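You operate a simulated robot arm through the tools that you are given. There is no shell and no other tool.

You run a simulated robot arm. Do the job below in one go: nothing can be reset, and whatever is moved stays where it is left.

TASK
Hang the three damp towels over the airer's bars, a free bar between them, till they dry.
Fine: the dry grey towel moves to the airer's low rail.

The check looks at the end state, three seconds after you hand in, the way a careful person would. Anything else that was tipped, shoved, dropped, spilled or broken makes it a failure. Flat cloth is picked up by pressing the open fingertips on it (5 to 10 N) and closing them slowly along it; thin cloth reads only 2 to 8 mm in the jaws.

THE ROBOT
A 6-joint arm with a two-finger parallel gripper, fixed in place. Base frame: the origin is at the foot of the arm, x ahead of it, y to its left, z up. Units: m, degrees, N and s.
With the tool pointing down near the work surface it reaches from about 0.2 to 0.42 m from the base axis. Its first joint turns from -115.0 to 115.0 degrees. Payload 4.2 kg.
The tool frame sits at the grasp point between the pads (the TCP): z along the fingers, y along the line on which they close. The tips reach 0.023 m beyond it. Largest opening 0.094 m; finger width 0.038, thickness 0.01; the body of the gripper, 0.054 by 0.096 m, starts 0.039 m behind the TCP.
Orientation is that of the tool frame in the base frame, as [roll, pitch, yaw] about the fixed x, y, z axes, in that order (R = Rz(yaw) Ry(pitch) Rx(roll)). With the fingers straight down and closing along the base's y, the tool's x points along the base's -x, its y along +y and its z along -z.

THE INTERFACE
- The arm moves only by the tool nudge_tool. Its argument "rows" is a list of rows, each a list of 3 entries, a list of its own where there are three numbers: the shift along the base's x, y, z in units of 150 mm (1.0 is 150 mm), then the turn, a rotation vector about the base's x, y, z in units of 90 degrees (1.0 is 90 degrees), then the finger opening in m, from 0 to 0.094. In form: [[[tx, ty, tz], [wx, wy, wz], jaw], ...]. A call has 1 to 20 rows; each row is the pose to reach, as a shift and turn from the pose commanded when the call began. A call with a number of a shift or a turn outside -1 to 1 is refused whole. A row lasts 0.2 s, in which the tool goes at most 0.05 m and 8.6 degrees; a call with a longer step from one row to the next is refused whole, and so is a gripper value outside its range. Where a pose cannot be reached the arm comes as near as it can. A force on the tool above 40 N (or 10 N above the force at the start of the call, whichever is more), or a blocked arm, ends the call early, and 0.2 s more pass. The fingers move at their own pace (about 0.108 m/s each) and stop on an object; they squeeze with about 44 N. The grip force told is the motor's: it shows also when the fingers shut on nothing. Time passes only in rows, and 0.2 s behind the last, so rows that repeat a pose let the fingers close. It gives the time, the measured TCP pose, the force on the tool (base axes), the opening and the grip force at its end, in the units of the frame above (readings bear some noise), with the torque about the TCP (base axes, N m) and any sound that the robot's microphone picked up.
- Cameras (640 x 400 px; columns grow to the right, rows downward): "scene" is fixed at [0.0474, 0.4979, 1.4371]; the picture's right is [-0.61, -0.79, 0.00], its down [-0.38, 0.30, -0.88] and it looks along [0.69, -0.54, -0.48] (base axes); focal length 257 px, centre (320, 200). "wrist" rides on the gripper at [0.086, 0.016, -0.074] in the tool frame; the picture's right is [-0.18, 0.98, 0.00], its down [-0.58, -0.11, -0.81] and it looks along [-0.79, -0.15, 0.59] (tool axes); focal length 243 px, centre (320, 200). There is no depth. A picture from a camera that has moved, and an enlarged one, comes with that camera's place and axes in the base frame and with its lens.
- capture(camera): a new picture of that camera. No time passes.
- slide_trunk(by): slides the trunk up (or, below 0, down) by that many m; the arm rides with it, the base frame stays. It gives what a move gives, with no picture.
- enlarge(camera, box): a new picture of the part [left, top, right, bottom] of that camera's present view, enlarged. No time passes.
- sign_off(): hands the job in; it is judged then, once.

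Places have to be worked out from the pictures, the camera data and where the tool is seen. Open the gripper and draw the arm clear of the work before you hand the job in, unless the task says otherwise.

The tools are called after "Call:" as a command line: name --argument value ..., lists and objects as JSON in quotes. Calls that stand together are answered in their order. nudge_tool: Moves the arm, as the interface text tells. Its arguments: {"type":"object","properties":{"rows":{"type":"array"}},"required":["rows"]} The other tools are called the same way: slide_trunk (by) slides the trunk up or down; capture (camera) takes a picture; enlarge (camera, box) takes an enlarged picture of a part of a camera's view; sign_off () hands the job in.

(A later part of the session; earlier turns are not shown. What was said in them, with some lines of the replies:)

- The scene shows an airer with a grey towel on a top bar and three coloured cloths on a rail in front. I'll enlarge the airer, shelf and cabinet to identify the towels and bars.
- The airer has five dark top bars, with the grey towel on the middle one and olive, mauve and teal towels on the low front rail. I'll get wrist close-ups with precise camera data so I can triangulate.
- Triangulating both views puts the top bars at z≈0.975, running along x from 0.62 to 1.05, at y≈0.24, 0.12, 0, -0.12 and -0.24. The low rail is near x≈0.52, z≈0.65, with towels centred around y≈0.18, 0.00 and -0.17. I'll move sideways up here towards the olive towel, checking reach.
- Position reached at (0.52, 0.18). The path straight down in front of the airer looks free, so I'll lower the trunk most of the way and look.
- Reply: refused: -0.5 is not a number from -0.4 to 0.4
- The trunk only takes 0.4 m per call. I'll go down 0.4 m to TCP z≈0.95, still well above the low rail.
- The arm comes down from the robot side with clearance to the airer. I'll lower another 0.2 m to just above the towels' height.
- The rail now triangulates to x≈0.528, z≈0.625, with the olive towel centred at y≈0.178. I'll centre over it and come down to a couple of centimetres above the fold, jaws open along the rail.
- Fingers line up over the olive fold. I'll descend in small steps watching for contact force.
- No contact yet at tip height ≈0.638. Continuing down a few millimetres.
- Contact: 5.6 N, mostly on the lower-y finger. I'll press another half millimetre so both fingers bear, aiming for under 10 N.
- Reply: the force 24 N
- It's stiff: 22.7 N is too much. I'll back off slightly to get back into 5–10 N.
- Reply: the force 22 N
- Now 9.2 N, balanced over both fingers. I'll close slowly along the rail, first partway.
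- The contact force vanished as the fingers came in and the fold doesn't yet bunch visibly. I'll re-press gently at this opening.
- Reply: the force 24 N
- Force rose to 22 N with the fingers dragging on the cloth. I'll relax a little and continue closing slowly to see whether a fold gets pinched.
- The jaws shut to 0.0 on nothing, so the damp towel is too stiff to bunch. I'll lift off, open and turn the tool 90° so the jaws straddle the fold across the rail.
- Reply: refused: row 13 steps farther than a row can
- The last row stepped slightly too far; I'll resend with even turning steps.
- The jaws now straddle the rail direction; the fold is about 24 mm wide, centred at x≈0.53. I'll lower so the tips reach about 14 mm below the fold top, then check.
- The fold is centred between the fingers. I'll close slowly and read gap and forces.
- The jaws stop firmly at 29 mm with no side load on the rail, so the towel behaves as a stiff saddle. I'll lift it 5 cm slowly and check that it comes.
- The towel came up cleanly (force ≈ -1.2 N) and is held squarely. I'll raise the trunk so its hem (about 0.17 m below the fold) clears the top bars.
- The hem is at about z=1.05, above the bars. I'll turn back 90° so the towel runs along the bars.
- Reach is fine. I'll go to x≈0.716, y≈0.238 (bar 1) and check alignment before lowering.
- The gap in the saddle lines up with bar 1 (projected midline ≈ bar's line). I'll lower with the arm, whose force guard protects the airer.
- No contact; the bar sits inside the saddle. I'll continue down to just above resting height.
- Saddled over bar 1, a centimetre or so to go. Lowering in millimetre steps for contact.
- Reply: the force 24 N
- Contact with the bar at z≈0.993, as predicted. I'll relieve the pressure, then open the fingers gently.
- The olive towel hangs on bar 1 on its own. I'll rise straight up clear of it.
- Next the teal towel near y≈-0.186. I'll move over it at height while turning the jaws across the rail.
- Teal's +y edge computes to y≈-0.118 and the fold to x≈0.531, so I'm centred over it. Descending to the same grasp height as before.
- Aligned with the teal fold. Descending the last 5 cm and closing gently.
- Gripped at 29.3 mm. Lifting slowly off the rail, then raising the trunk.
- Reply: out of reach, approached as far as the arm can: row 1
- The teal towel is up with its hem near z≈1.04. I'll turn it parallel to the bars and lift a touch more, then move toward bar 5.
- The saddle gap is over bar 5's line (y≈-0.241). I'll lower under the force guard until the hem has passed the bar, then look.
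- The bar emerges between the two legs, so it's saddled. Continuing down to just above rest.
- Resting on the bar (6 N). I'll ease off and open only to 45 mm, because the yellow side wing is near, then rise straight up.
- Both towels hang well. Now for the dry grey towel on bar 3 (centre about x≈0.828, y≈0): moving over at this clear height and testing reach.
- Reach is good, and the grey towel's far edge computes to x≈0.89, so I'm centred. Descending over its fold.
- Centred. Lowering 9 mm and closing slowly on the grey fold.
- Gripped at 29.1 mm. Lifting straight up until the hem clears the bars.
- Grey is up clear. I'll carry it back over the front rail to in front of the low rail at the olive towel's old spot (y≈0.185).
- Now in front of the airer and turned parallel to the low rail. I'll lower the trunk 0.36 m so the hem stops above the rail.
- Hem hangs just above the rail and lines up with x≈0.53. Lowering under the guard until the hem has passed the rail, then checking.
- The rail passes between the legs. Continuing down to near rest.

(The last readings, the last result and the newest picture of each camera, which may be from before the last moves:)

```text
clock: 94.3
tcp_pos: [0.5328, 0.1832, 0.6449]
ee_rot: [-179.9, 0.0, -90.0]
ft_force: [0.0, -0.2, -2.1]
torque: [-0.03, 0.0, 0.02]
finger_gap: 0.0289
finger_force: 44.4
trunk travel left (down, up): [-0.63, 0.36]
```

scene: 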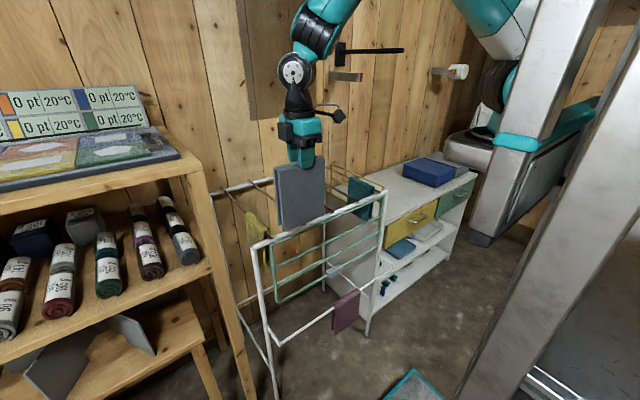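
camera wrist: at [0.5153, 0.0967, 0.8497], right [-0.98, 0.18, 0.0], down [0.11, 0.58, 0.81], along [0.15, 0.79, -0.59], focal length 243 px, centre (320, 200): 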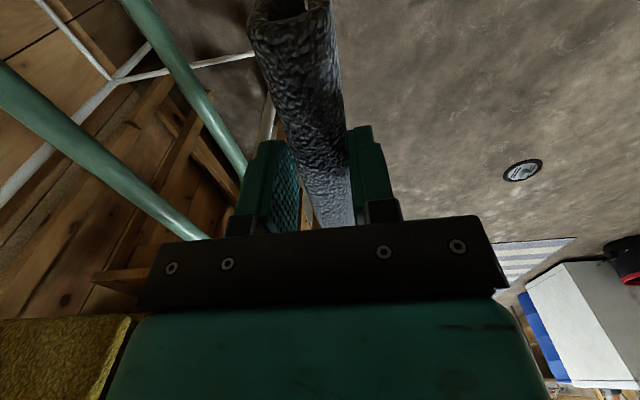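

Light sideways rubbing has passed. A millimetre or two more to contact.

Call:
nudge_tool --rows '[[[-0.008, 0, -0.007], [0, 0, 0], 0.015], [[-0.008, 0, -0.014], [0, 0, 0], 0.015]]'

```text
clock: 94.9
tcp_pos: [0.5307, 0.1832, 0.6428]
ee_rot: [-179.9, -0.2, -90.0]
ft_force: [0.1, -4.6, 18.8]
torque: [0.02, 0.01, -0.12]
finger_gap: 0.0292
finger_force: 43.9
trunk travel left (down, up): [-0.63, 0.36]
```

Resting on the rail. Easing off and opening, then I'll check the grey towel before rising.

Call:
nudge_tool --rows '[[[0, 0, 0.01], [0, 0, 0], 0.015], [[0, 0, 0.01], [0, 0, 0], 0.034], [[0, 0, 0.01], [0, 0, 0], 0.045], [[0, 0, 0.01], [0, 0, 0], 0.06], [[0, 0, 0.01], [0, 0, 0], 0.06]]'

Call:
nudge_tool --rows '[[[0, 0, 0.1], [0, 0, 0], 0.06], [[0, 0, 0.3], [0, 0, 0], 0.06], [[0, 0, 0.6], [0, 0, 0], 0.06], [[0, 0, 0.9], [0, 0, 0], 0.06], [[0, 0, 1.0], [0, 0, 0], 0.06]]'

Call:
enlarge --camera "scene" --box '[250, 220, 390, 350]'

Call:
capture --camera "wrist"

```text
clock: 96.1
tcp_pos: [0.5299, 0.1841, 0.6427]
ee_rot: [-180.0, 0.0, -90.1]
ft_force: [-0.3, -0.3, 0.2]
torque: [0.02, -0.02, -0.04]
finger_gap: 0.0599
finger_force: 0.1
trunk travel left (down, up): [-0.63, 0.36]
```

```text
clock: 97.3
tcp_pos: [0.5295, 0.1813, 0.7934]
ee_rot: [179.9, 0.0, -90.0]
ft_force: [-0.1, -0.1, -0.8]
torque: [0.02, 0.01, -0.02]
finger_gap: 0.0601
finger_force: 0.1
trunk travel left (down, up): [-0.63, 0.36]
```

```text
3.08 times, centred on (320, 285) of scene
camera zoom: at [0.0474, 0.4979, 1.4371], right [-0.61, -0.79, 0.0], down [-0.38, 0.3, -0.88], along [0.69, -0.54, -0.48], focal length 792 px, centre (320, -62)
```

zoom: 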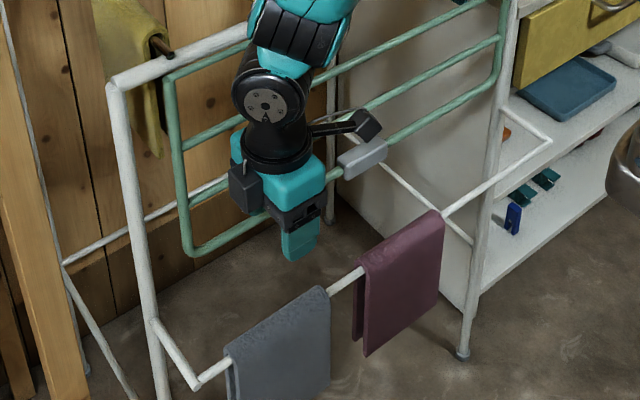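

```text
taken
camera wrist: at [0.5138, 0.0956, 0.8676], right [-0.98, 0.18, 0.0], down [0.11, 0.58, 0.81], along [0.15, 0.79, -0.59], focal length 243 px, centre (320, 200)
```

wrist: 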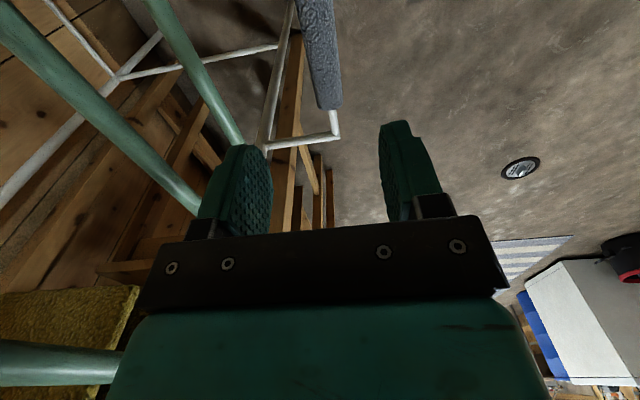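

The grey towel hangs on the low rail. Now I'll move over the mauve towel (y≈-0.008).

Call:
nudge_tool --rows '[[[0, -0.3, 0], [0, 0, 0], 0.094], [[0, -0.6, 0], [0, 0, 0], 0.094], [[0, -0.9, 0], [0, 0, 0], 0.094], [[0, -1.0, 0], [0, 0, 0], 0.094]]'

Call:
nudge_tool --rows '[[[0.003, -0.27, 0], [0, 0, 0], 0.094], [[0.003, -0.27, -0.3], [0, 0, 0], 0.094], [[0.003, -0.27, -0.6], [0, 0, 0], 0.094], [[0.003, -0.27, -0.67], [0, 0, 0], 0.094], [[0.003, -0.27, -0.67], [0, 0, 0], 0.094]]'

Call:
capture --camera "wrist"

Call:
enlarge --camera "scene" --box '[280, 220, 400, 350]'

```text
clock: 98.3
tcp_pos: [0.529, 0.0304, 0.7934]
ee_rot: [180.0, 0.0, -90.0]
ft_force: [0.3, 0.5, -0.2]
torque: [-0.03, -0.02, 0.0]
finger_gap: 0.0941
finger_force: 0.1
trunk travel left (down, up): [-0.63, 0.36]
```

```text
clock: 99.5
tcp_pos: [0.5307, -0.0081, 0.6925]
ee_rot: [180.0, 0.0, -90.0]
ft_force: [-0.2, 0.1, 0.7]
torque: [0.0, -0.01, 0.0]
finger_gap: 0.0938
finger_force: 0.0
trunk travel left (down, up): [-0.63, 0.36]
```

```text
taken
camera wrist: at [0.5151, -0.0938, 0.7673], right [-0.98, 0.18, 0.0], down [0.11, 0.58, 0.81], along [0.15, 0.79, -0.59], focal length 243 px, centre (320, 200)
```

wrist: 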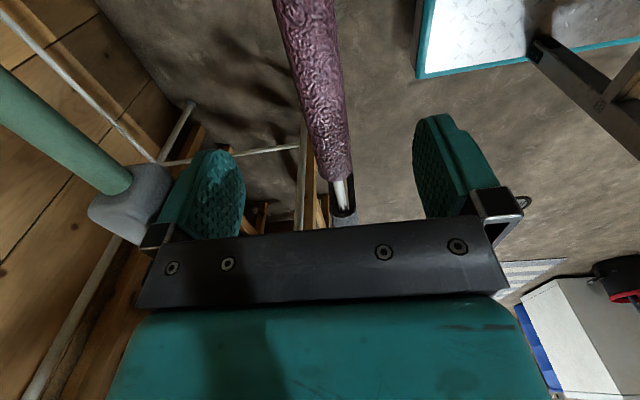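

```text
3.08 times, centred on (340, 285) of scene
camera zoom: at [0.0474, 0.4979, 1.4371], right [-0.61, -0.79, 0.0], down [-0.38, 0.3, -0.88], along [0.69, -0.54, -0.48], focal length 792 px, centre (258, -62)
```

zoom: 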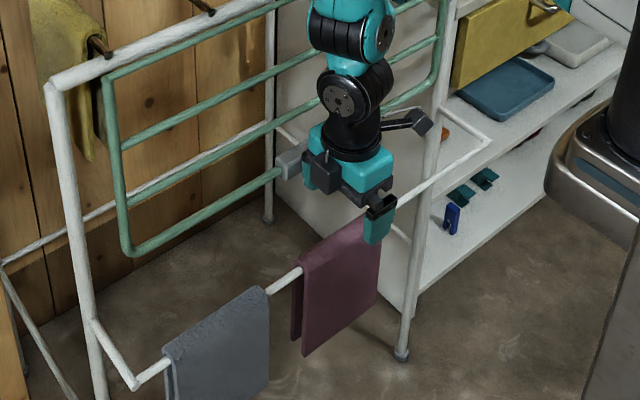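

Mauve is centred; a grey wing catch sits at about x≈0.63, so I'll narrow the opening to 60 mm before going down, then close.

Call:
nudge_tool --rows '[[[0, 0, 0], [0, 0, 0], 0.06], [[0, 0, -0.1], [0, 0, 0], 0.06], [[0, 0, -0.22], [0, 0, 0], 0.06], [[0, 0, -0.3], [0, 0, 0], 0.06], [[0, 0, -0.335], [0, 0, 0], 0.06], [[0, 0, -0.335], [0, 0, 0], 0.05], [[0, 0, -0.335], [0, 0, 0], 0.036], [[0, 0, -0.335], [0, 0, 0], 0.03], [[0, 0, -0.335], [0, 0, 0], 0.024], [[0, 0, -0.335], [0, 0, 0], 0.02], [[0, 0, -0.335], [0, 0, 0], 0.02]]'

Call:
nudge_tool --rows '[[[0, 0, 0.03], [0, 0, 0], 0.02], [[0, 0, 0.08], [0, 0, 0], 0.02], [[0, 0, 0.16], [0, 0, 0], 0.02], [[0, 0, 0.3], [0, 0, 0], 0.02], [[0, 0, 0.5], [0, 0, 0], 0.02], [[0, 0, 0.75], [0, 0, 0], 0.02], [[0, 0, 1.0], [0, 0, 0], 0.02]]'

Call:
capture --camera "scene"

Call:
capture --camera "wrist"

```text
clock: 101.9
tcp_pos: [0.5306, -0.0071, 0.6435]
ee_rot: [180.0, 0.0, -90.0]
ft_force: [0.9, -0.3, 0.1]
torque: [-0.03, -0.04, 0.0]
finger_gap: 0.0294
finger_force: 43.8
trunk travel left (down, up): [-0.63, 0.36]
```

```text
clock: 103.5
tcp_pos: [0.5315, -0.008, 0.7921]
ee_rot: [180.0, 0.0, -90.0]
ft_force: [-0.2, 0.2, -2.4]
torque: [0.0, 0.01, 0.0]
finger_gap: 0.0291
finger_force: 44.3
trunk travel left (down, up): [-0.63, 0.36]
```

```text
taken
```

scene: 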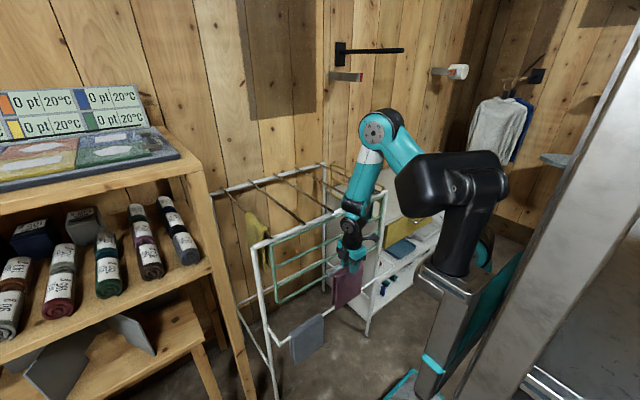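

```text
taken
camera wrist: at [0.5157, -0.0946, 0.8668], right [-0.98, 0.18, 0.0], down [0.11, 0.58, 0.81], along [0.15, 0.79, -0.59], focal length 243 px, centre (320, 200)
```

wrist: 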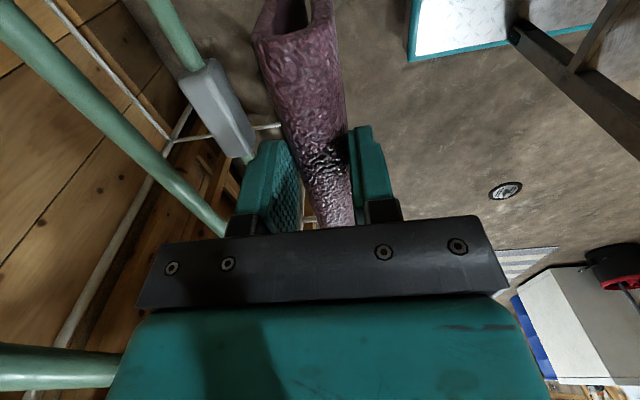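

Mauve is held. Raising the trunk to the top, then a bit with the arm.

Call:
slide_trunk --by 0.35

Call:
nudge_tool --rows '[[[0, 0, 0.25], [0, 0, 0], 0.02], [[0, 0, 0.5], [0, 0, 0], 0.02], [[0, 0, 0.63], [0, 0, 0], 0.02], [[0, 0, 0.63], [0, 0, 0], 0.02]]'

Call:
nudge_tool --rows '[[[0, 0, 0], [0, 0, -0.09], 0.02], [[0, 0, 0], [0, 0, -0.18], 0.02], [[0, 0, 0], [0, 0, -0.27], 0.02], [[0, 0, 0], [0, 0, -0.36], 0.02], [[0, 0, 0], [0, 0, -0.45], 0.02], [[0, 0, 0], [0, 0, -0.54], 0.02], [[0, 0, 0], [0, 0, -0.63], 0.02], [[0, 0, 0], [0, 0, -0.72], 0.02], [[0, 0, 0], [0, 0, -0.81], 0.02], [[0, 0, 0], [0, 0, -0.9], 0.02], [[0, 0, 0], [0, 0, -0.95], 0.02], [[0, 0, 0], [0, 0, -1.0], 0.02]]'

Call:
nudge_tool --rows '[[[0.2, 0.05, 0], [0, 0, 0], 0.02], [[0.4, 0.05, 0], [0, 0, 0], 0.02], [[0.6, 0.05, 0], [0, 0, 0], 0.02], [[0.8, 0.05, 0], [0, 0, 0], 0.02], [[1.0, 0.05, 0], [0, 0, 0], 0.02]]'

Call:
capture --camera "scene"

```text
clock: 107.0
tcp_pos: [0.5321, -0.0075, 1.1415]
ee_rot: [179.9, 0.0, -90.0]
ft_force: [0.2, -0.2, -1.0]
torque: [-0.04, -0.01, -0.02]
finger_gap: 0.0294
finger_force: 44.2
trunk travel left (down, up): [-0.98, 0.01]
```

```text
clock: 108.0
tcp_pos: [0.5317, -0.0084, 1.2387]
ee_rot: [-180.0, 0.0, -89.9]
ft_force: [0.0, 0.1, -1.7]
torque: [-0.03, -0.01, 0.02]
finger_gap: 0.0292
finger_force: 43.9
trunk travel left (down, up): [-0.98, 0.01]
```

```text
clock: 110.6
tcp_pos: [0.5316, -0.0078, 1.2369]
ee_rot: [180.0, 0.1, 179.9]
ft_force: [-0.3, 0.4, -0.9]
torque: [0.0, 0.02, 0.04]
finger_gap: 0.0293
finger_force: 44.1
trunk travel left (down, up): [-0.98, 0.01]
```

```text
clock: 111.8
tcp_pos: [0.6819, -0.0018, 1.2383]
ee_rot: [-179.9, -0.1, -180.0]
ft_force: [-0.4, -0.2, -1.6]
torque: [0.01, -0.03, -0.03]
finger_gap: 0.0296
finger_force: 44.0
trunk travel left (down, up): [-0.98, 0.01]
```

```text
taken
```

scene: 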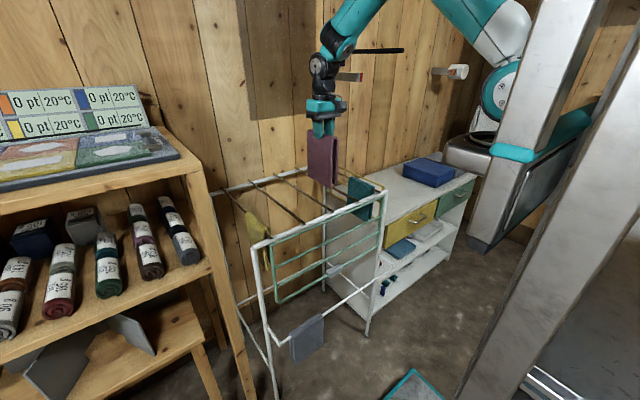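

Aligned with bar 3 (y≈0). Moving to x≈0.79 and lowering under guard until the hem passes the bar.

Call:
nudge_tool --rows '[[[0.25, 0, 0], [0, 0, 0], 0.02], [[0.5, 0, 0], [0, 0, 0], 0.02], [[0.72, 0, 0], [0, 0, 0], 0.02], [[0.72, 0, -0.2], [0, 0, 0], 0.02], [[0.72, 0, -0.35], [0, 0, 0], 0.02], [[0.72, 0, -0.45], [0, 0, 0], 0.02], [[0.72, 0, -0.55], [0, 0, 0], 0.02], [[0.72, 0, -0.65], [0, 0, 0], 0.02], [[0.72, 0, -0.72], [0, 0, 0], 0.02]]'

Call:
enlarge --camera "scene" --box '[250, 110, 390, 250]'

Call:
capture --camera "wrist"

```text
clock: 113.8
tcp_pos: [0.7889, -0.0012, 1.1294]
ee_rot: [-180.0, 0.0, -180.0]
ft_force: [0.4, 0.2, -0.6]
torque: [-0.03, 0.0, -0.02]
finger_gap: 0.0293
finger_force: 44.0
trunk travel left (down, up): [-0.98, 0.01]
```

```text
2.86 times, centred on (320, 180) of scene
camera zoom: at [0.0474, 0.4979, 1.4371], right [-0.61, -0.79, 0.0], down [-0.38, 0.3, -0.88], along [0.69, -0.54, -0.48], focal length 735 px, centre (320, 257)
```

zoom: 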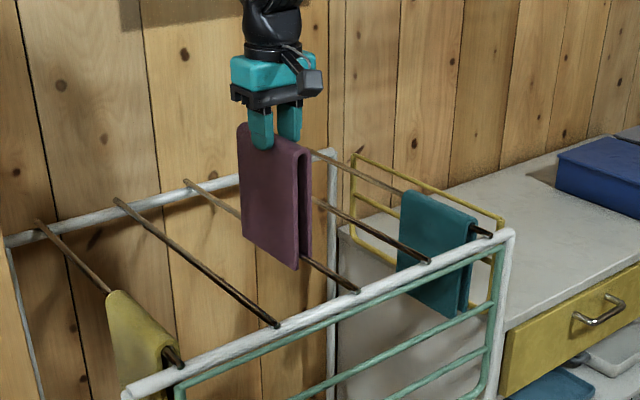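

```text
taken
camera wrist: at [0.7036, 0.0151, 1.2029], right [0.18, 0.98, 0.0], down [0.58, -0.11, 0.81], along [0.79, -0.15, -0.59], focal length 243 px, centre (320, 200)
```

wrist: 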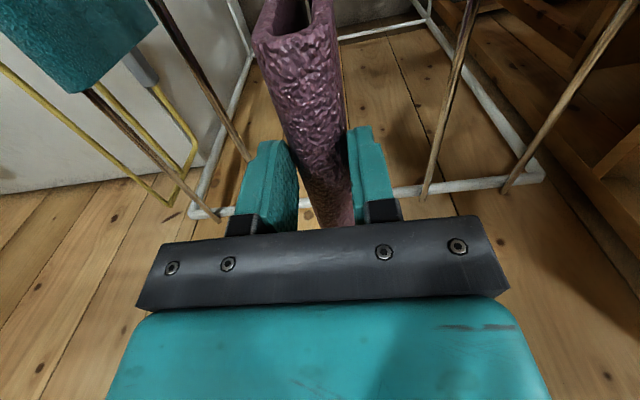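

Call:
enlarge --camera "scene" --box '[295, 180, 345, 220]'

```text
10.00 times, centred on (320, 200) of scene
camera zoom: at [0.0474, 0.4979, 1.4371], right [-0.61, -0.79, 0.0], down [-0.38, 0.3, -0.88], along [0.69, -0.54, -0.48], focal length 2574 px, centre (320, 200)
```

zoom: 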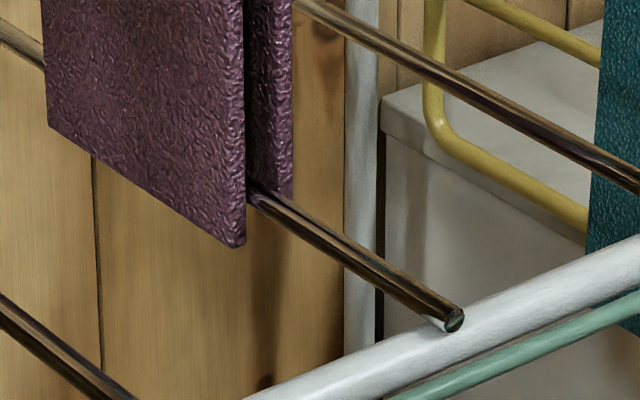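

The bar runs between the two legs. Lowering on to just above rest.

Call:
nudge_tool --rows '[[[0, 0, -0.15], [0, 0, 0], 0.02], [[0, 0, -0.3], [0, 0, 0], 0.02], [[0, 0, -0.45], [0, 0, 0], 0.02], [[0, 0, -0.6], [0, 0, 0], 0.02], [[0, 0, -0.75], [0, 0, 0], 0.02], [[0, 0, -0.84], [0, 0, 0], 0.02], [[0, 0, -0.88], [0, 0, 0], 0.02]]'

Call:
nudge_tool --rows '[[[0, 0, -0.01], [0, 0, 0], 0.02], [[0, 0, -0.02], [0, 0, 0], 0.02]]'

Call:
nudge_tool --rows '[[[0, 0, -0.007], [0, 0, 0], 0.02], [[0, 0, -0.012], [0, 0, 0], 0.02]]'

```text
clock: 115.4
tcp_pos: [0.7883, -0.003, 0.9977]
ee_rot: [180.0, 0.0, 179.9]
ft_force: [-0.1, 0.0, -1.9]
torque: [0.0, -0.01, 0.04]
finger_gap: 0.0293
finger_force: 44.0
trunk travel left (down, up): [-0.98, 0.01]
```

```text
clock: 116.0
tcp_pos: [0.7895, -0.0019, 0.9931]
ee_rot: [-179.9, -0.1, -179.9]
ft_force: [0.3, -0.2, -0.9]
torque: [-0.01, -0.02, 0.0]
finger_gap: 0.0293
finger_force: 44.2
trunk travel left (down, up): [-0.98, 0.01]
```

```text
clock: 116.6
tcp_pos: [0.7902, -0.0021, 0.9922]
ee_rot: [-180.0, 0.2, 180.0]
ft_force: [-2.6, -2.4, 8.5]
torque: [-0.01, 0.21, 0.06]
finger_gap: 0.0294
finger_force: 44.4
trunk travel left (down, up): [-0.98, 0.01]
```

Resting on bar 3 (8.5 N). Easing off, opening and rising straight up.

Call:
nudge_tool --rows '[[[0, 0, 0.006], [0, 0, 0], 0.02], [[0, 0, 0.006], [0, 0, 0], 0.034], [[0, 0, 0.006], [0, 0, 0], 0.045], [[0, 0, 0.006], [0, 0, 0], 0.06], [[0, 0, 0.006], [0, 0, 0], 0.06], [[0, 0, 0.1], [0, 0, 0], 0.06], [[0, 0, 0.3], [0, 0, 0], 0.06], [[0, 0, 0.6], [0, 0, 0], 0.06], [[0, 0, 0.9], [0, 0, 0], 0.06], [[0, 0, 1.0], [0, 0, 0], 0.06]]'

Call:
enlarge --camera "scene" --box '[210, 120, 410, 270]'

Call:
capture --camera "wrist"

```text
clock: 118.8
tcp_pos: [0.788, -0.0006, 1.141]
ee_rot: [-179.9, 0.0, -180.0]
ft_force: [0.5, 0.2, -1.1]
torque: [-0.01, 0.01, -0.01]
finger_gap: 0.06
finger_force: 0.0
trunk travel left (down, up): [-0.98, 0.01]
```

```text
2.67 times, centred on (310, 195) of scene
camera zoom: at [0.0474, 0.4979, 1.4371], right [-0.61, -0.79, 0.0], down [-0.38, 0.3, -0.88], along [0.69, -0.54, -0.48], focal length 686 px, centre (347, 213)
```

zoom: 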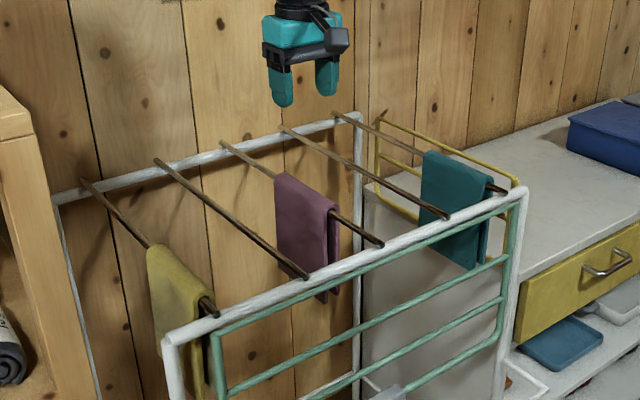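

```text
taken
camera wrist: at [0.7032, 0.016, 1.2157], right [0.18, 0.98, 0.0], down [0.58, -0.11, 0.81], along [0.79, -0.15, -0.59], focal length 243 px, centre (320, 200)
```

wrist: 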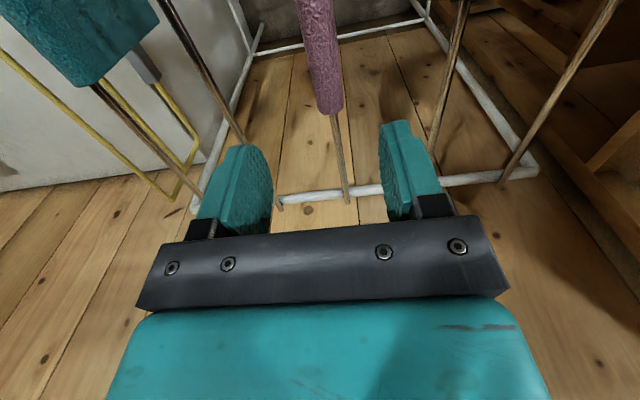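

All three damp towels hang on bars 1, 3 and 5, and they look lighter as they dry. I'll withdraw the arm clear and let some time pass while watching their colour.

Call:
nudge_tool --rows '[[[-0.25, 0, 0.1], [0, 0, 0], 0.06], [[-0.5, 0, 0.2], [0, 0, 0], 0.06], [[-0.75, 0, 0.3], [0, 0, 0], 0.07], [[-1.0, 0, 0.4], [0, 0, 0], 0.08]]'

Call:
nudge_tool --rows '[[[-0.25, -0.1, 0.1], [0, 0, 0], 0.094], [[-0.5, -0.2, 0.2], [0, 0, 0], 0.094], [[-0.75, -0.3, 0.3], [0, 0, 0], 0.094], [[-1.0, -0.4, 0.4], [0, 0, 0], 0.094], [[-1.0, -0.65, 0.5], [0, 0, 0], 0.094], [[-1.0, -0.9, 0.5], [0, 0, 0], 0.094], [[-1.0, -0.9, 0.5], [0, 0, 0], 0.094], [[-1.0, -0.9, 0.5], [0, 0, 0], 0.094]]'

Call:
capture --camera "scene"

Call:
enlarge --camera "scene" --box '[210, 140, 410, 370]'

Call:
capture --camera "wrist"

```text
clock: 119.8
tcp_pos: [0.6371, -0.0012, 1.2042]
ee_rot: [180.0, -0.2, -180.0]
ft_force: [0.5, 0.0, -0.4]
torque: [0.02, 0.06, -0.02]
finger_gap: 0.0802
finger_force: 0.2
trunk travel left (down, up): [-0.98, 0.01]
```

```text
clock: 121.6
tcp_pos: [0.4886, -0.1369, 1.2763]
ee_rot: [-179.9, 0.1, -180.0]
ft_force: [0.4, -1.0, -0.5]
torque: [0.01, 0.03, -0.04]
finger_gap: 0.0941
finger_force: 0.0
trunk travel left (down, up): [-0.98, 0.01]
```

```text
taken
```

scene: 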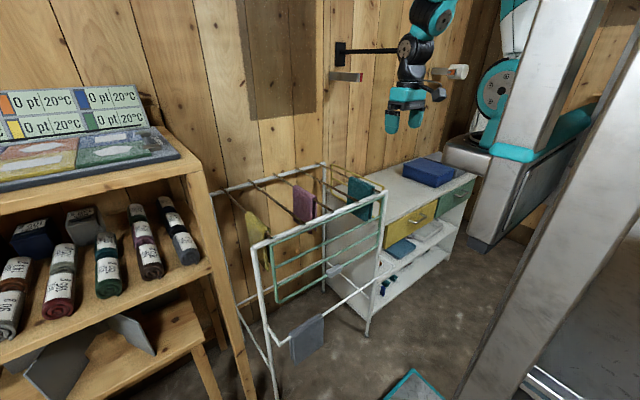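

```text
1.74 times, centred on (310, 255) of scene
camera zoom: at [0.0474, 0.4979, 1.4371], right [-0.61, -0.79, 0.0], down [-0.38, 0.3, -0.88], along [0.69, -0.54, -0.48], focal length 448 px, centre (337, 104)
```

zoom: 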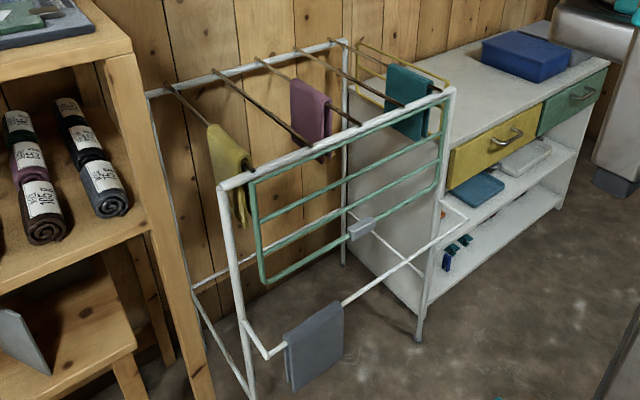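

```text
taken
camera wrist: at [0.4027, -0.1205, 1.3505], right [0.18, 0.98, 0.0], down [0.58, -0.11, 0.81], along [0.79, -0.15, -0.59], focal length 243 px, centre (320, 200)
```

wrist: 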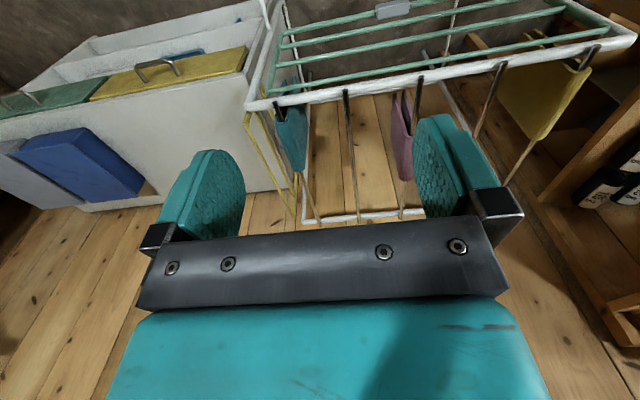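

The towels are visibly lightening. I'll zoom in on each to check how they hang and let time pass.

Call:
enlarge --camera "wrist" --box '[440, 0, 640, 200]'

Call:
enlarge --camera "scene" --box '[230, 180, 300, 270]'

Call:
enlarge --camera "scene" --box '[280, 160, 390, 250]'

Call:
nudge_tool --rows '[[[0, 0, 0], [0, 0, 0], 0.094], [[0, 0, 0], [0, 0, 0], 0.094], [[0, 0, 0], [0, 0, 0], 0.094], [[0, 0, 0], [0, 0, 0], 0.094], [[0, 0, 0], [0, 0, 0], 0.094], [[0, 0, 0], [0, 0, 0], 0.094], [[0, 0, 0], [0, 0, 0], 0.094], [[0, 0, 0], [0, 0, 0], 0.094], [[0, 0, 0], [0, 0, 0], 0.094], [[0, 0, 0], [0, 0, 0], 0.094], [[0, 0, 0], [0, 0, 0], 0.094], [[0, 0, 0], [0, 0, 0], 0.094], [[0, 0, 0], [0, 0, 0], 0.094], [[0, 0, 0], [0, 0, 0], 0.094], [[0, 0, 0], [0, 0, 0], 0.094], [[0, 0, 0], [0, 0, 0], 0.094], [[0, 0, 0], [0, 0, 0], 0.094], [[0, 0, 0], [0, 0, 0], 0.094], [[0, 0, 0], [0, 0, 0], 0.094], [[0, 0, 0], [0, 0, 0], 0.094]]'

Call:
enlarge --camera "scene" --box '[280, 160, 390, 250]'

```text
2.00 times, centred on (540, 100) of wrist
camera zoom: at [0.4027, -0.1205, 1.3505], right [0.18, 0.98, 0.0], down [0.58, -0.11, 0.81], along [0.79, -0.15, -0.59], focal length 485 px, centre (-120, 400)
```

zoom: 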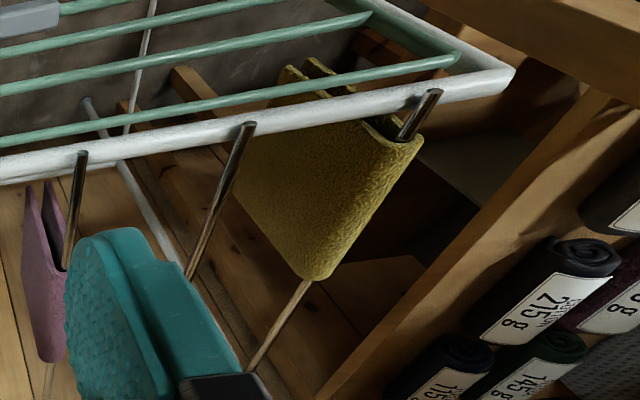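

```text
4.44 times, centred on (265, 225) of scene
camera zoom: at [0.0474, 0.4979, 1.4371], right [-0.61, -0.79, 0.0], down [-0.38, 0.3, -0.88], along [0.69, -0.54, -0.48], focal length 1144 px, centre (564, 89)
```

zoom: 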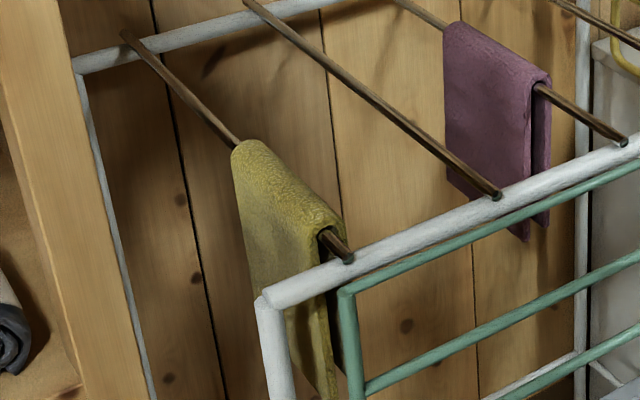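

```text
4.44 times, centred on (335, 205) of scene
camera zoom: at [0.0474, 0.4979, 1.4371], right [-0.61, -0.79, 0.0], down [-0.38, 0.3, -0.88], along [0.69, -0.54, -0.48], focal length 1144 px, centre (253, 178)
```

zoom: 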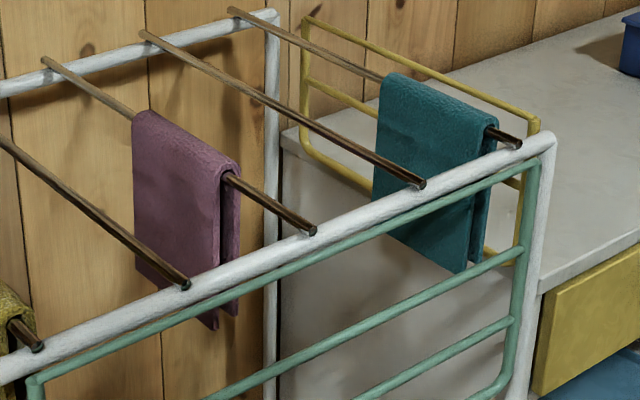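

```text
clock: 125.8
tcp_pos: [0.4882, -0.1368, 1.2768]
ee_rot: [-180.0, 0.1, 179.9]
ft_force: [0.1, 0.0, -0.2]
torque: [0.01, -0.02, -0.03]
finger_gap: 0.0939
finger_force: 0.0
trunk travel left (down, up): [-0.98, 0.01]
```

```text
4.44 times, centred on (335, 205) of scene
camera zoom: at [0.0474, 0.4979, 1.4371], right [-0.61, -0.79, 0.0], down [-0.38, 0.3, -0.88], along [0.69, -0.54, -0.48], focal length 1144 px, centre (253, 178)
```

zoom: 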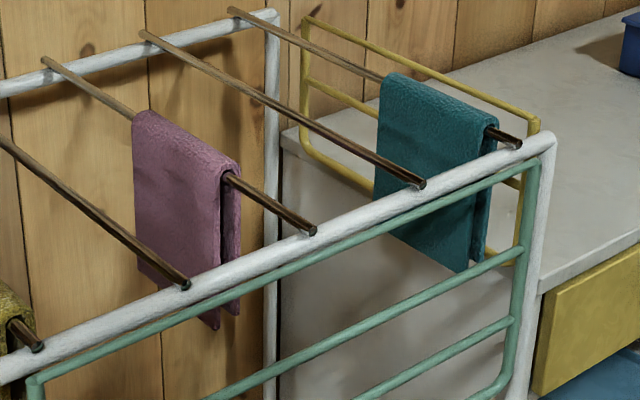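

Mauve keeps lightening, so drying is simulated. "Till they dry" means I should wait until the colours stop changing.

Call:
nudge_tool --rows '[[[0, 0, 0], [0, 0, 0], 0.094], [[0, 0, 0], [0, 0, 0], 0.094], [[0, 0, 0], [0, 0, 0], 0.094], [[0, 0, 0], [0, 0, 0], 0.094], [[0, 0, 0], [0, 0, 0], 0.094], [[0, 0, 0], [0, 0, 0], 0.094], [[0, 0, 0], [0, 0, 0], 0.094], [[0, 0, 0], [0, 0, 0], 0.094], [[0, 0, 0], [0, 0, 0], 0.094], [[0, 0, 0], [0, 0, 0], 0.094], [[0, 0, 0], [0, 0, 0], 0.094], [[0, 0, 0], [0, 0, 0], 0.094], [[0, 0, 0], [0, 0, 0], 0.094], [[0, 0, 0], [0, 0, 0], 0.094], [[0, 0, 0], [0, 0, 0], 0.094], [[0, 0, 0], [0, 0, 0], 0.094], [[0, 0, 0], [0, 0, 0], 0.094], [[0, 0, 0], [0, 0, 0], 0.094], [[0, 0, 0], [0, 0, 0], 0.094], [[0, 0, 0], [0, 0, 0], 0.094]]'

Call:
nudge_tool --rows '[[[0, 0, 0], [0, 0, 0], 0.094], [[0, 0, 0], [0, 0, 0], 0.094], [[0, 0, 0], [0, 0, 0], 0.094], [[0, 0, 0], [0, 0, 0], 0.094], [[0, 0, 0], [0, 0, 0], 0.094], [[0, 0, 0], [0, 0, 0], 0.094], [[0, 0, 0], [0, 0, 0], 0.094], [[0, 0, 0], [0, 0, 0], 0.094], [[0, 0, 0], [0, 0, 0], 0.094], [[0, 0, 0], [0, 0, 0], 0.094], [[0, 0, 0], [0, 0, 0], 0.094], [[0, 0, 0], [0, 0, 0], 0.094], [[0, 0, 0], [0, 0, 0], 0.094], [[0, 0, 0], [0, 0, 0], 0.094], [[0, 0, 0], [0, 0, 0], 0.094], [[0, 0, 0], [0, 0, 0], 0.094], [[0, 0, 0], [0, 0, 0], 0.094], [[0, 0, 0], [0, 0, 0], 0.094], [[0, 0, 0], [0, 0, 0], 0.094], [[0, 0, 0], [0, 0, 0], 0.094]]'

Call:
enlarge --camera "scene" --box '[230, 160, 400, 270]'

Call:
nudge_tool --rows '[[[0, 0, 0], [0, 0, 0], 0.094], [[0, 0, 0], [0, 0, 0], 0.094], [[0, 0, 0], [0, 0, 0], 0.094], [[0, 0, 0], [0, 0, 0], 0.094], [[0, 0, 0], [0, 0, 0], 0.094], [[0, 0, 0], [0, 0, 0], 0.094], [[0, 0, 0], [0, 0, 0], 0.094], [[0, 0, 0], [0, 0, 0], 0.094], [[0, 0, 0], [0, 0, 0], 0.094], [[0, 0, 0], [0, 0, 0], 0.094], [[0, 0, 0], [0, 0, 0], 0.094], [[0, 0, 0], [0, 0, 0], 0.094], [[0, 0, 0], [0, 0, 0], 0.094], [[0, 0, 0], [0, 0, 0], 0.094], [[0, 0, 0], [0, 0, 0], 0.094], [[0, 0, 0], [0, 0, 0], 0.094], [[0, 0, 0], [0, 0, 0], 0.094], [[0, 0, 0], [0, 0, 0], 0.094], [[0, 0, 0], [0, 0, 0], 0.094], [[0, 0, 0], [0, 0, 0], 0.094]]'

Call:
nudge_tool --rows '[[[0, 0, 0], [0, 0, 0], 0.094], [[0, 0, 0], [0, 0, 0], 0.094], [[0, 0, 0], [0, 0, 0], 0.094], [[0, 0, 0], [0, 0, 0], 0.094], [[0, 0, 0], [0, 0, 0], 0.094], [[0, 0, 0], [0, 0, 0], 0.094], [[0, 0, 0], [0, 0, 0], 0.094], [[0, 0, 0], [0, 0, 0], 0.094], [[0, 0, 0], [0, 0, 0], 0.094], [[0, 0, 0], [0, 0, 0], 0.094], [[0, 0, 0], [0, 0, 0], 0.094], [[0, 0, 0], [0, 0, 0], 0.094], [[0, 0, 0], [0, 0, 0], 0.094], [[0, 0, 0], [0, 0, 0], 0.094], [[0, 0, 0], [0, 0, 0], 0.094], [[0, 0, 0], [0, 0, 0], 0.094], [[0, 0, 0], [0, 0, 0], 0.094], [[0, 0, 0], [0, 0, 0], 0.094], [[0, 0, 0], [0, 0, 0], 0.094], [[0, 0, 0], [0, 0, 0], 0.094]]'

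Call:
enlarge --camera "scene" --box '[230, 160, 400, 270]'

```text
clock: 130.0
tcp_pos: [0.4895, -0.1361, 1.2763]
ee_rot: [-180.0, 0.0, 180.0]
ft_force: [0.2, 0.0, 0.1]
torque: [0.02, -0.01, 0.0]
finger_gap: 0.0941
finger_force: 0.0
trunk travel left (down, up): [-0.98, 0.01]
```

```text
clock: 134.2
tcp_pos: [0.4882, -0.1361, 1.2759]
ee_rot: [-179.9, 0.0, 180.0]
ft_force: [0.2, 0.1, -0.5]
torque: [0.05, 0.01, 0.06]
finger_gap: 0.094
finger_force: 0.1
trunk travel left (down, up): [-0.98, 0.01]
```

```text
3.64 times, centred on (315, 215) of scene
camera zoom: at [0.0474, 0.4979, 1.4371], right [-0.61, -0.79, 0.0], down [-0.38, 0.3, -0.88], along [0.69, -0.54, -0.48], focal length 936 px, centre (338, 146)
```

zoom: 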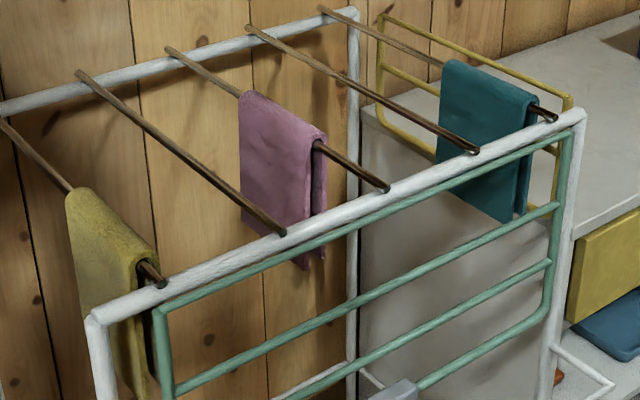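

```text
clock: 138.4
tcp_pos: [0.4889, -0.1361, 1.2763]
ee_rot: [-180.0, 0.0, -180.0]
ft_force: [-0.7, -0.3, -1.6]
torque: [0.05, 0.02, -0.02]
finger_gap: 0.094
finger_force: 0.1
trunk travel left (down, up): [-0.98, 0.01]
```

```text
clock: 142.6
tcp_pos: [0.4877, -0.1368, 1.2757]
ee_rot: [-180.0, 0.0, 179.9]
ft_force: [0.0, 0.0, 0.3]
torque: [0.01, -0.01, 0.02]
finger_gap: 0.0941
finger_force: 0.1
trunk travel left (down, up): [-0.98, 0.01]
```

```text
3.64 times, centred on (315, 215) of scene
camera zoom: at [0.0474, 0.4979, 1.4371], right [-0.61, -0.79, 0.0], down [-0.38, 0.3, -0.88], along [0.69, -0.54, -0.48], focal length 936 px, centre (338, 146)
```

zoom: 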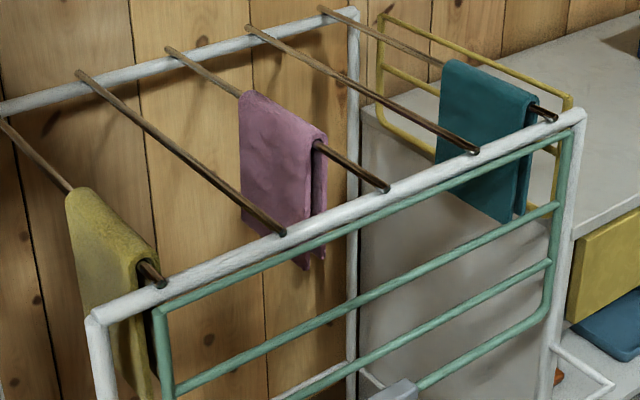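

Little change between 134 s and 142 s. I'll wait a while longer to be sure and compare again.

Call:
nudge_tool --rows '[[[0, 0, 0], [0, 0, 0], 0.094], [[0, 0, 0], [0, 0, 0], 0.094], [[0, 0, 0], [0, 0, 0], 0.094], [[0, 0, 0], [0, 0, 0], 0.094], [[0, 0, 0], [0, 0, 0], 0.094], [[0, 0, 0], [0, 0, 0], 0.094], [[0, 0, 0], [0, 0, 0], 0.094], [[0, 0, 0], [0, 0, 0], 0.094], [[0, 0, 0], [0, 0, 0], 0.094], [[0, 0, 0], [0, 0, 0], 0.094], [[0, 0, 0], [0, 0, 0], 0.094], [[0, 0, 0], [0, 0, 0], 0.094], [[0, 0, 0], [0, 0, 0], 0.094], [[0, 0, 0], [0, 0, 0], 0.094], [[0, 0, 0], [0, 0, 0], 0.094], [[0, 0, 0], [0, 0, 0], 0.094], [[0, 0, 0], [0, 0, 0], 0.094], [[0, 0, 0], [0, 0, 0], 0.094], [[0, 0, 0], [0, 0, 0], 0.094], [[0, 0, 0], [0, 0, 0], 0.094]]'

Call:
nudge_tool --rows '[[[0, 0, 0], [0, 0, 0], 0.094], [[0, 0, 0], [0, 0, 0], 0.094], [[0, 0, 0], [0, 0, 0], 0.094], [[0, 0, 0], [0, 0, 0], 0.094], [[0, 0, 0], [0, 0, 0], 0.094], [[0, 0, 0], [0, 0, 0], 0.094], [[0, 0, 0], [0, 0, 0], 0.094], [[0, 0, 0], [0, 0, 0], 0.094], [[0, 0, 0], [0, 0, 0], 0.094], [[0, 0, 0], [0, 0, 0], 0.094], [[0, 0, 0], [0, 0, 0], 0.094], [[0, 0, 0], [0, 0, 0], 0.094], [[0, 0, 0], [0, 0, 0], 0.094], [[0, 0, 0], [0, 0, 0], 0.094], [[0, 0, 0], [0, 0, 0], 0.094], [[0, 0, 0], [0, 0, 0], 0.094], [[0, 0, 0], [0, 0, 0], 0.094], [[0, 0, 0], [0, 0, 0], 0.094], [[0, 0, 0], [0, 0, 0], 0.094], [[0, 0, 0], [0, 0, 0], 0.094]]'

Call:
nudge_tool --rows '[[[0, 0, 0], [0, 0, 0], 0.094], [[0, 0, 0], [0, 0, 0], 0.094], [[0, 0, 0], [0, 0, 0], 0.094], [[0, 0, 0], [0, 0, 0], 0.094], [[0, 0, 0], [0, 0, 0], 0.094], [[0, 0, 0], [0, 0, 0], 0.094], [[0, 0, 0], [0, 0, 0], 0.094], [[0, 0, 0], [0, 0, 0], 0.094], [[0, 0, 0], [0, 0, 0], 0.094], [[0, 0, 0], [0, 0, 0], 0.094], [[0, 0, 0], [0, 0, 0], 0.094], [[0, 0, 0], [0, 0, 0], 0.094], [[0, 0, 0], [0, 0, 0], 0.094], [[0, 0, 0], [0, 0, 0], 0.094], [[0, 0, 0], [0, 0, 0], 0.094], [[0, 0, 0], [0, 0, 0], 0.094], [[0, 0, 0], [0, 0, 0], 0.094], [[0, 0, 0], [0, 0, 0], 0.094], [[0, 0, 0], [0, 0, 0], 0.094], [[0, 0, 0], [0, 0, 0], 0.094]]'

Call:
enlarge --camera "scene" --box '[230, 160, 400, 270]'

Call:
enlarge --camera "scene" --box '[250, 250, 400, 370]'

Call:
capture --camera "scene"

```text
clock: 146.8
tcp_pos: [0.4893, -0.1378, 1.2771]
ee_rot: [-180.0, 0.0, 179.9]
ft_force: [0.1, -0.3, -0.3]
torque: [0.01, 0.0, -0.03]
finger_gap: 0.0942
finger_force: 0.0
trunk travel left (down, up): [-0.98, 0.01]
```

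```text
clock: 151.0
tcp_pos: [0.4883, -0.1356, 1.2767]
ee_rot: [-180.0, 0.0, -179.9]
ft_force: [0.3, 0.1, 0.0]
torque: [0.02, 0.01, -0.02]
finger_gap: 0.094
finger_force: 0.1
trunk travel left (down, up): [-0.98, 0.01]
```

```text
clock: 155.2
tcp_pos: [0.4885, -0.1364, 1.2772]
ee_rot: [-180.0, 0.0, 180.0]
ft_force: [-0.7, 0.1, 0.4]
torque: [0.01, -0.02, -0.03]
finger_gap: 0.0939
finger_force: 0.1
trunk travel left (down, up): [-0.98, 0.01]
```

```text
3.64 times, centred on (315, 215) of scene
camera zoom: at [0.0474, 0.4979, 1.4371], right [-0.61, -0.79, 0.0], down [-0.38, 0.3, -0.88], along [0.69, -0.54, -0.48], focal length 936 px, centre (338, 146)
```

zoom: 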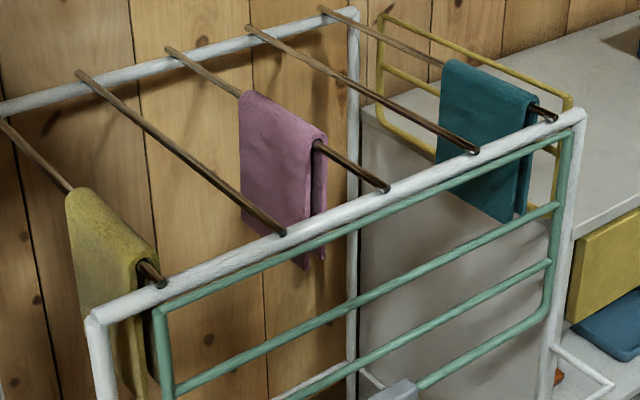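

```text
3.33 times, centred on (325, 310) of scene
camera zoom: at [0.0474, 0.4979, 1.4371], right [-0.61, -0.79, 0.0], down [-0.38, 0.3, -0.88], along [0.69, -0.54, -0.48], focal length 858 px, centre (303, -167)
```

zoom: 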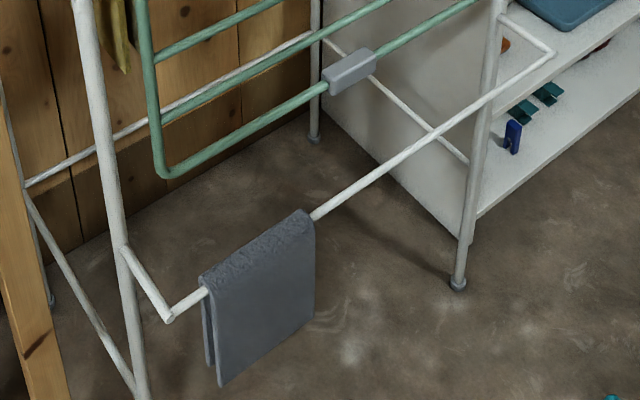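

```text
taken
```

scene: 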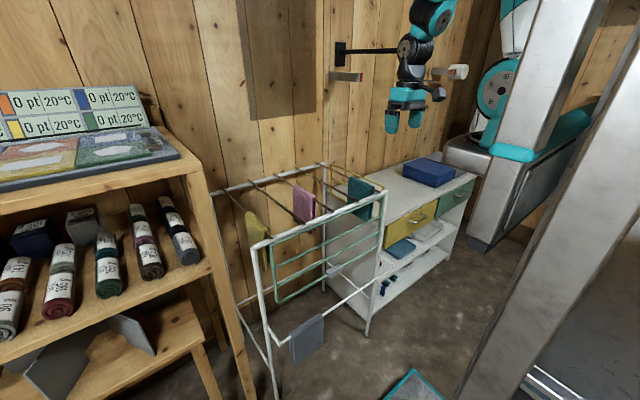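

The towel colours have been unchanged from 134 s to 155 s, so they read as dry. Olive, mauve and teal hang on bars 1, 3 and 5 with a free bar between each, the grey one is on the low rail, and the arm is open and clear. Handing in.

Call:
sign_off

```text
The job is handed in.
```

The three damp towels are on the airer's top bars with a free bar between each: olive on bar 1, mauve on bar 3 and teal on bar 5. The dry grey towel, which was on bar 3, now hangs on the low rail.

- **Drying:** the towels lightened after I hung them. I waited until their colour stopped changing, which held from about 134 s to 155 s, and took that as dry. Colour was the only sign I had.
- **Contact:** I saw nothing tipped, shoved or dropped in the final pictures. While I was working out the grip, the force reached about 23 N on the olive towel and the low rail, and again when I set it on bar 1.
- **Arm:** the gripper was open and the arm drawn back clear of the airer before I handed in.
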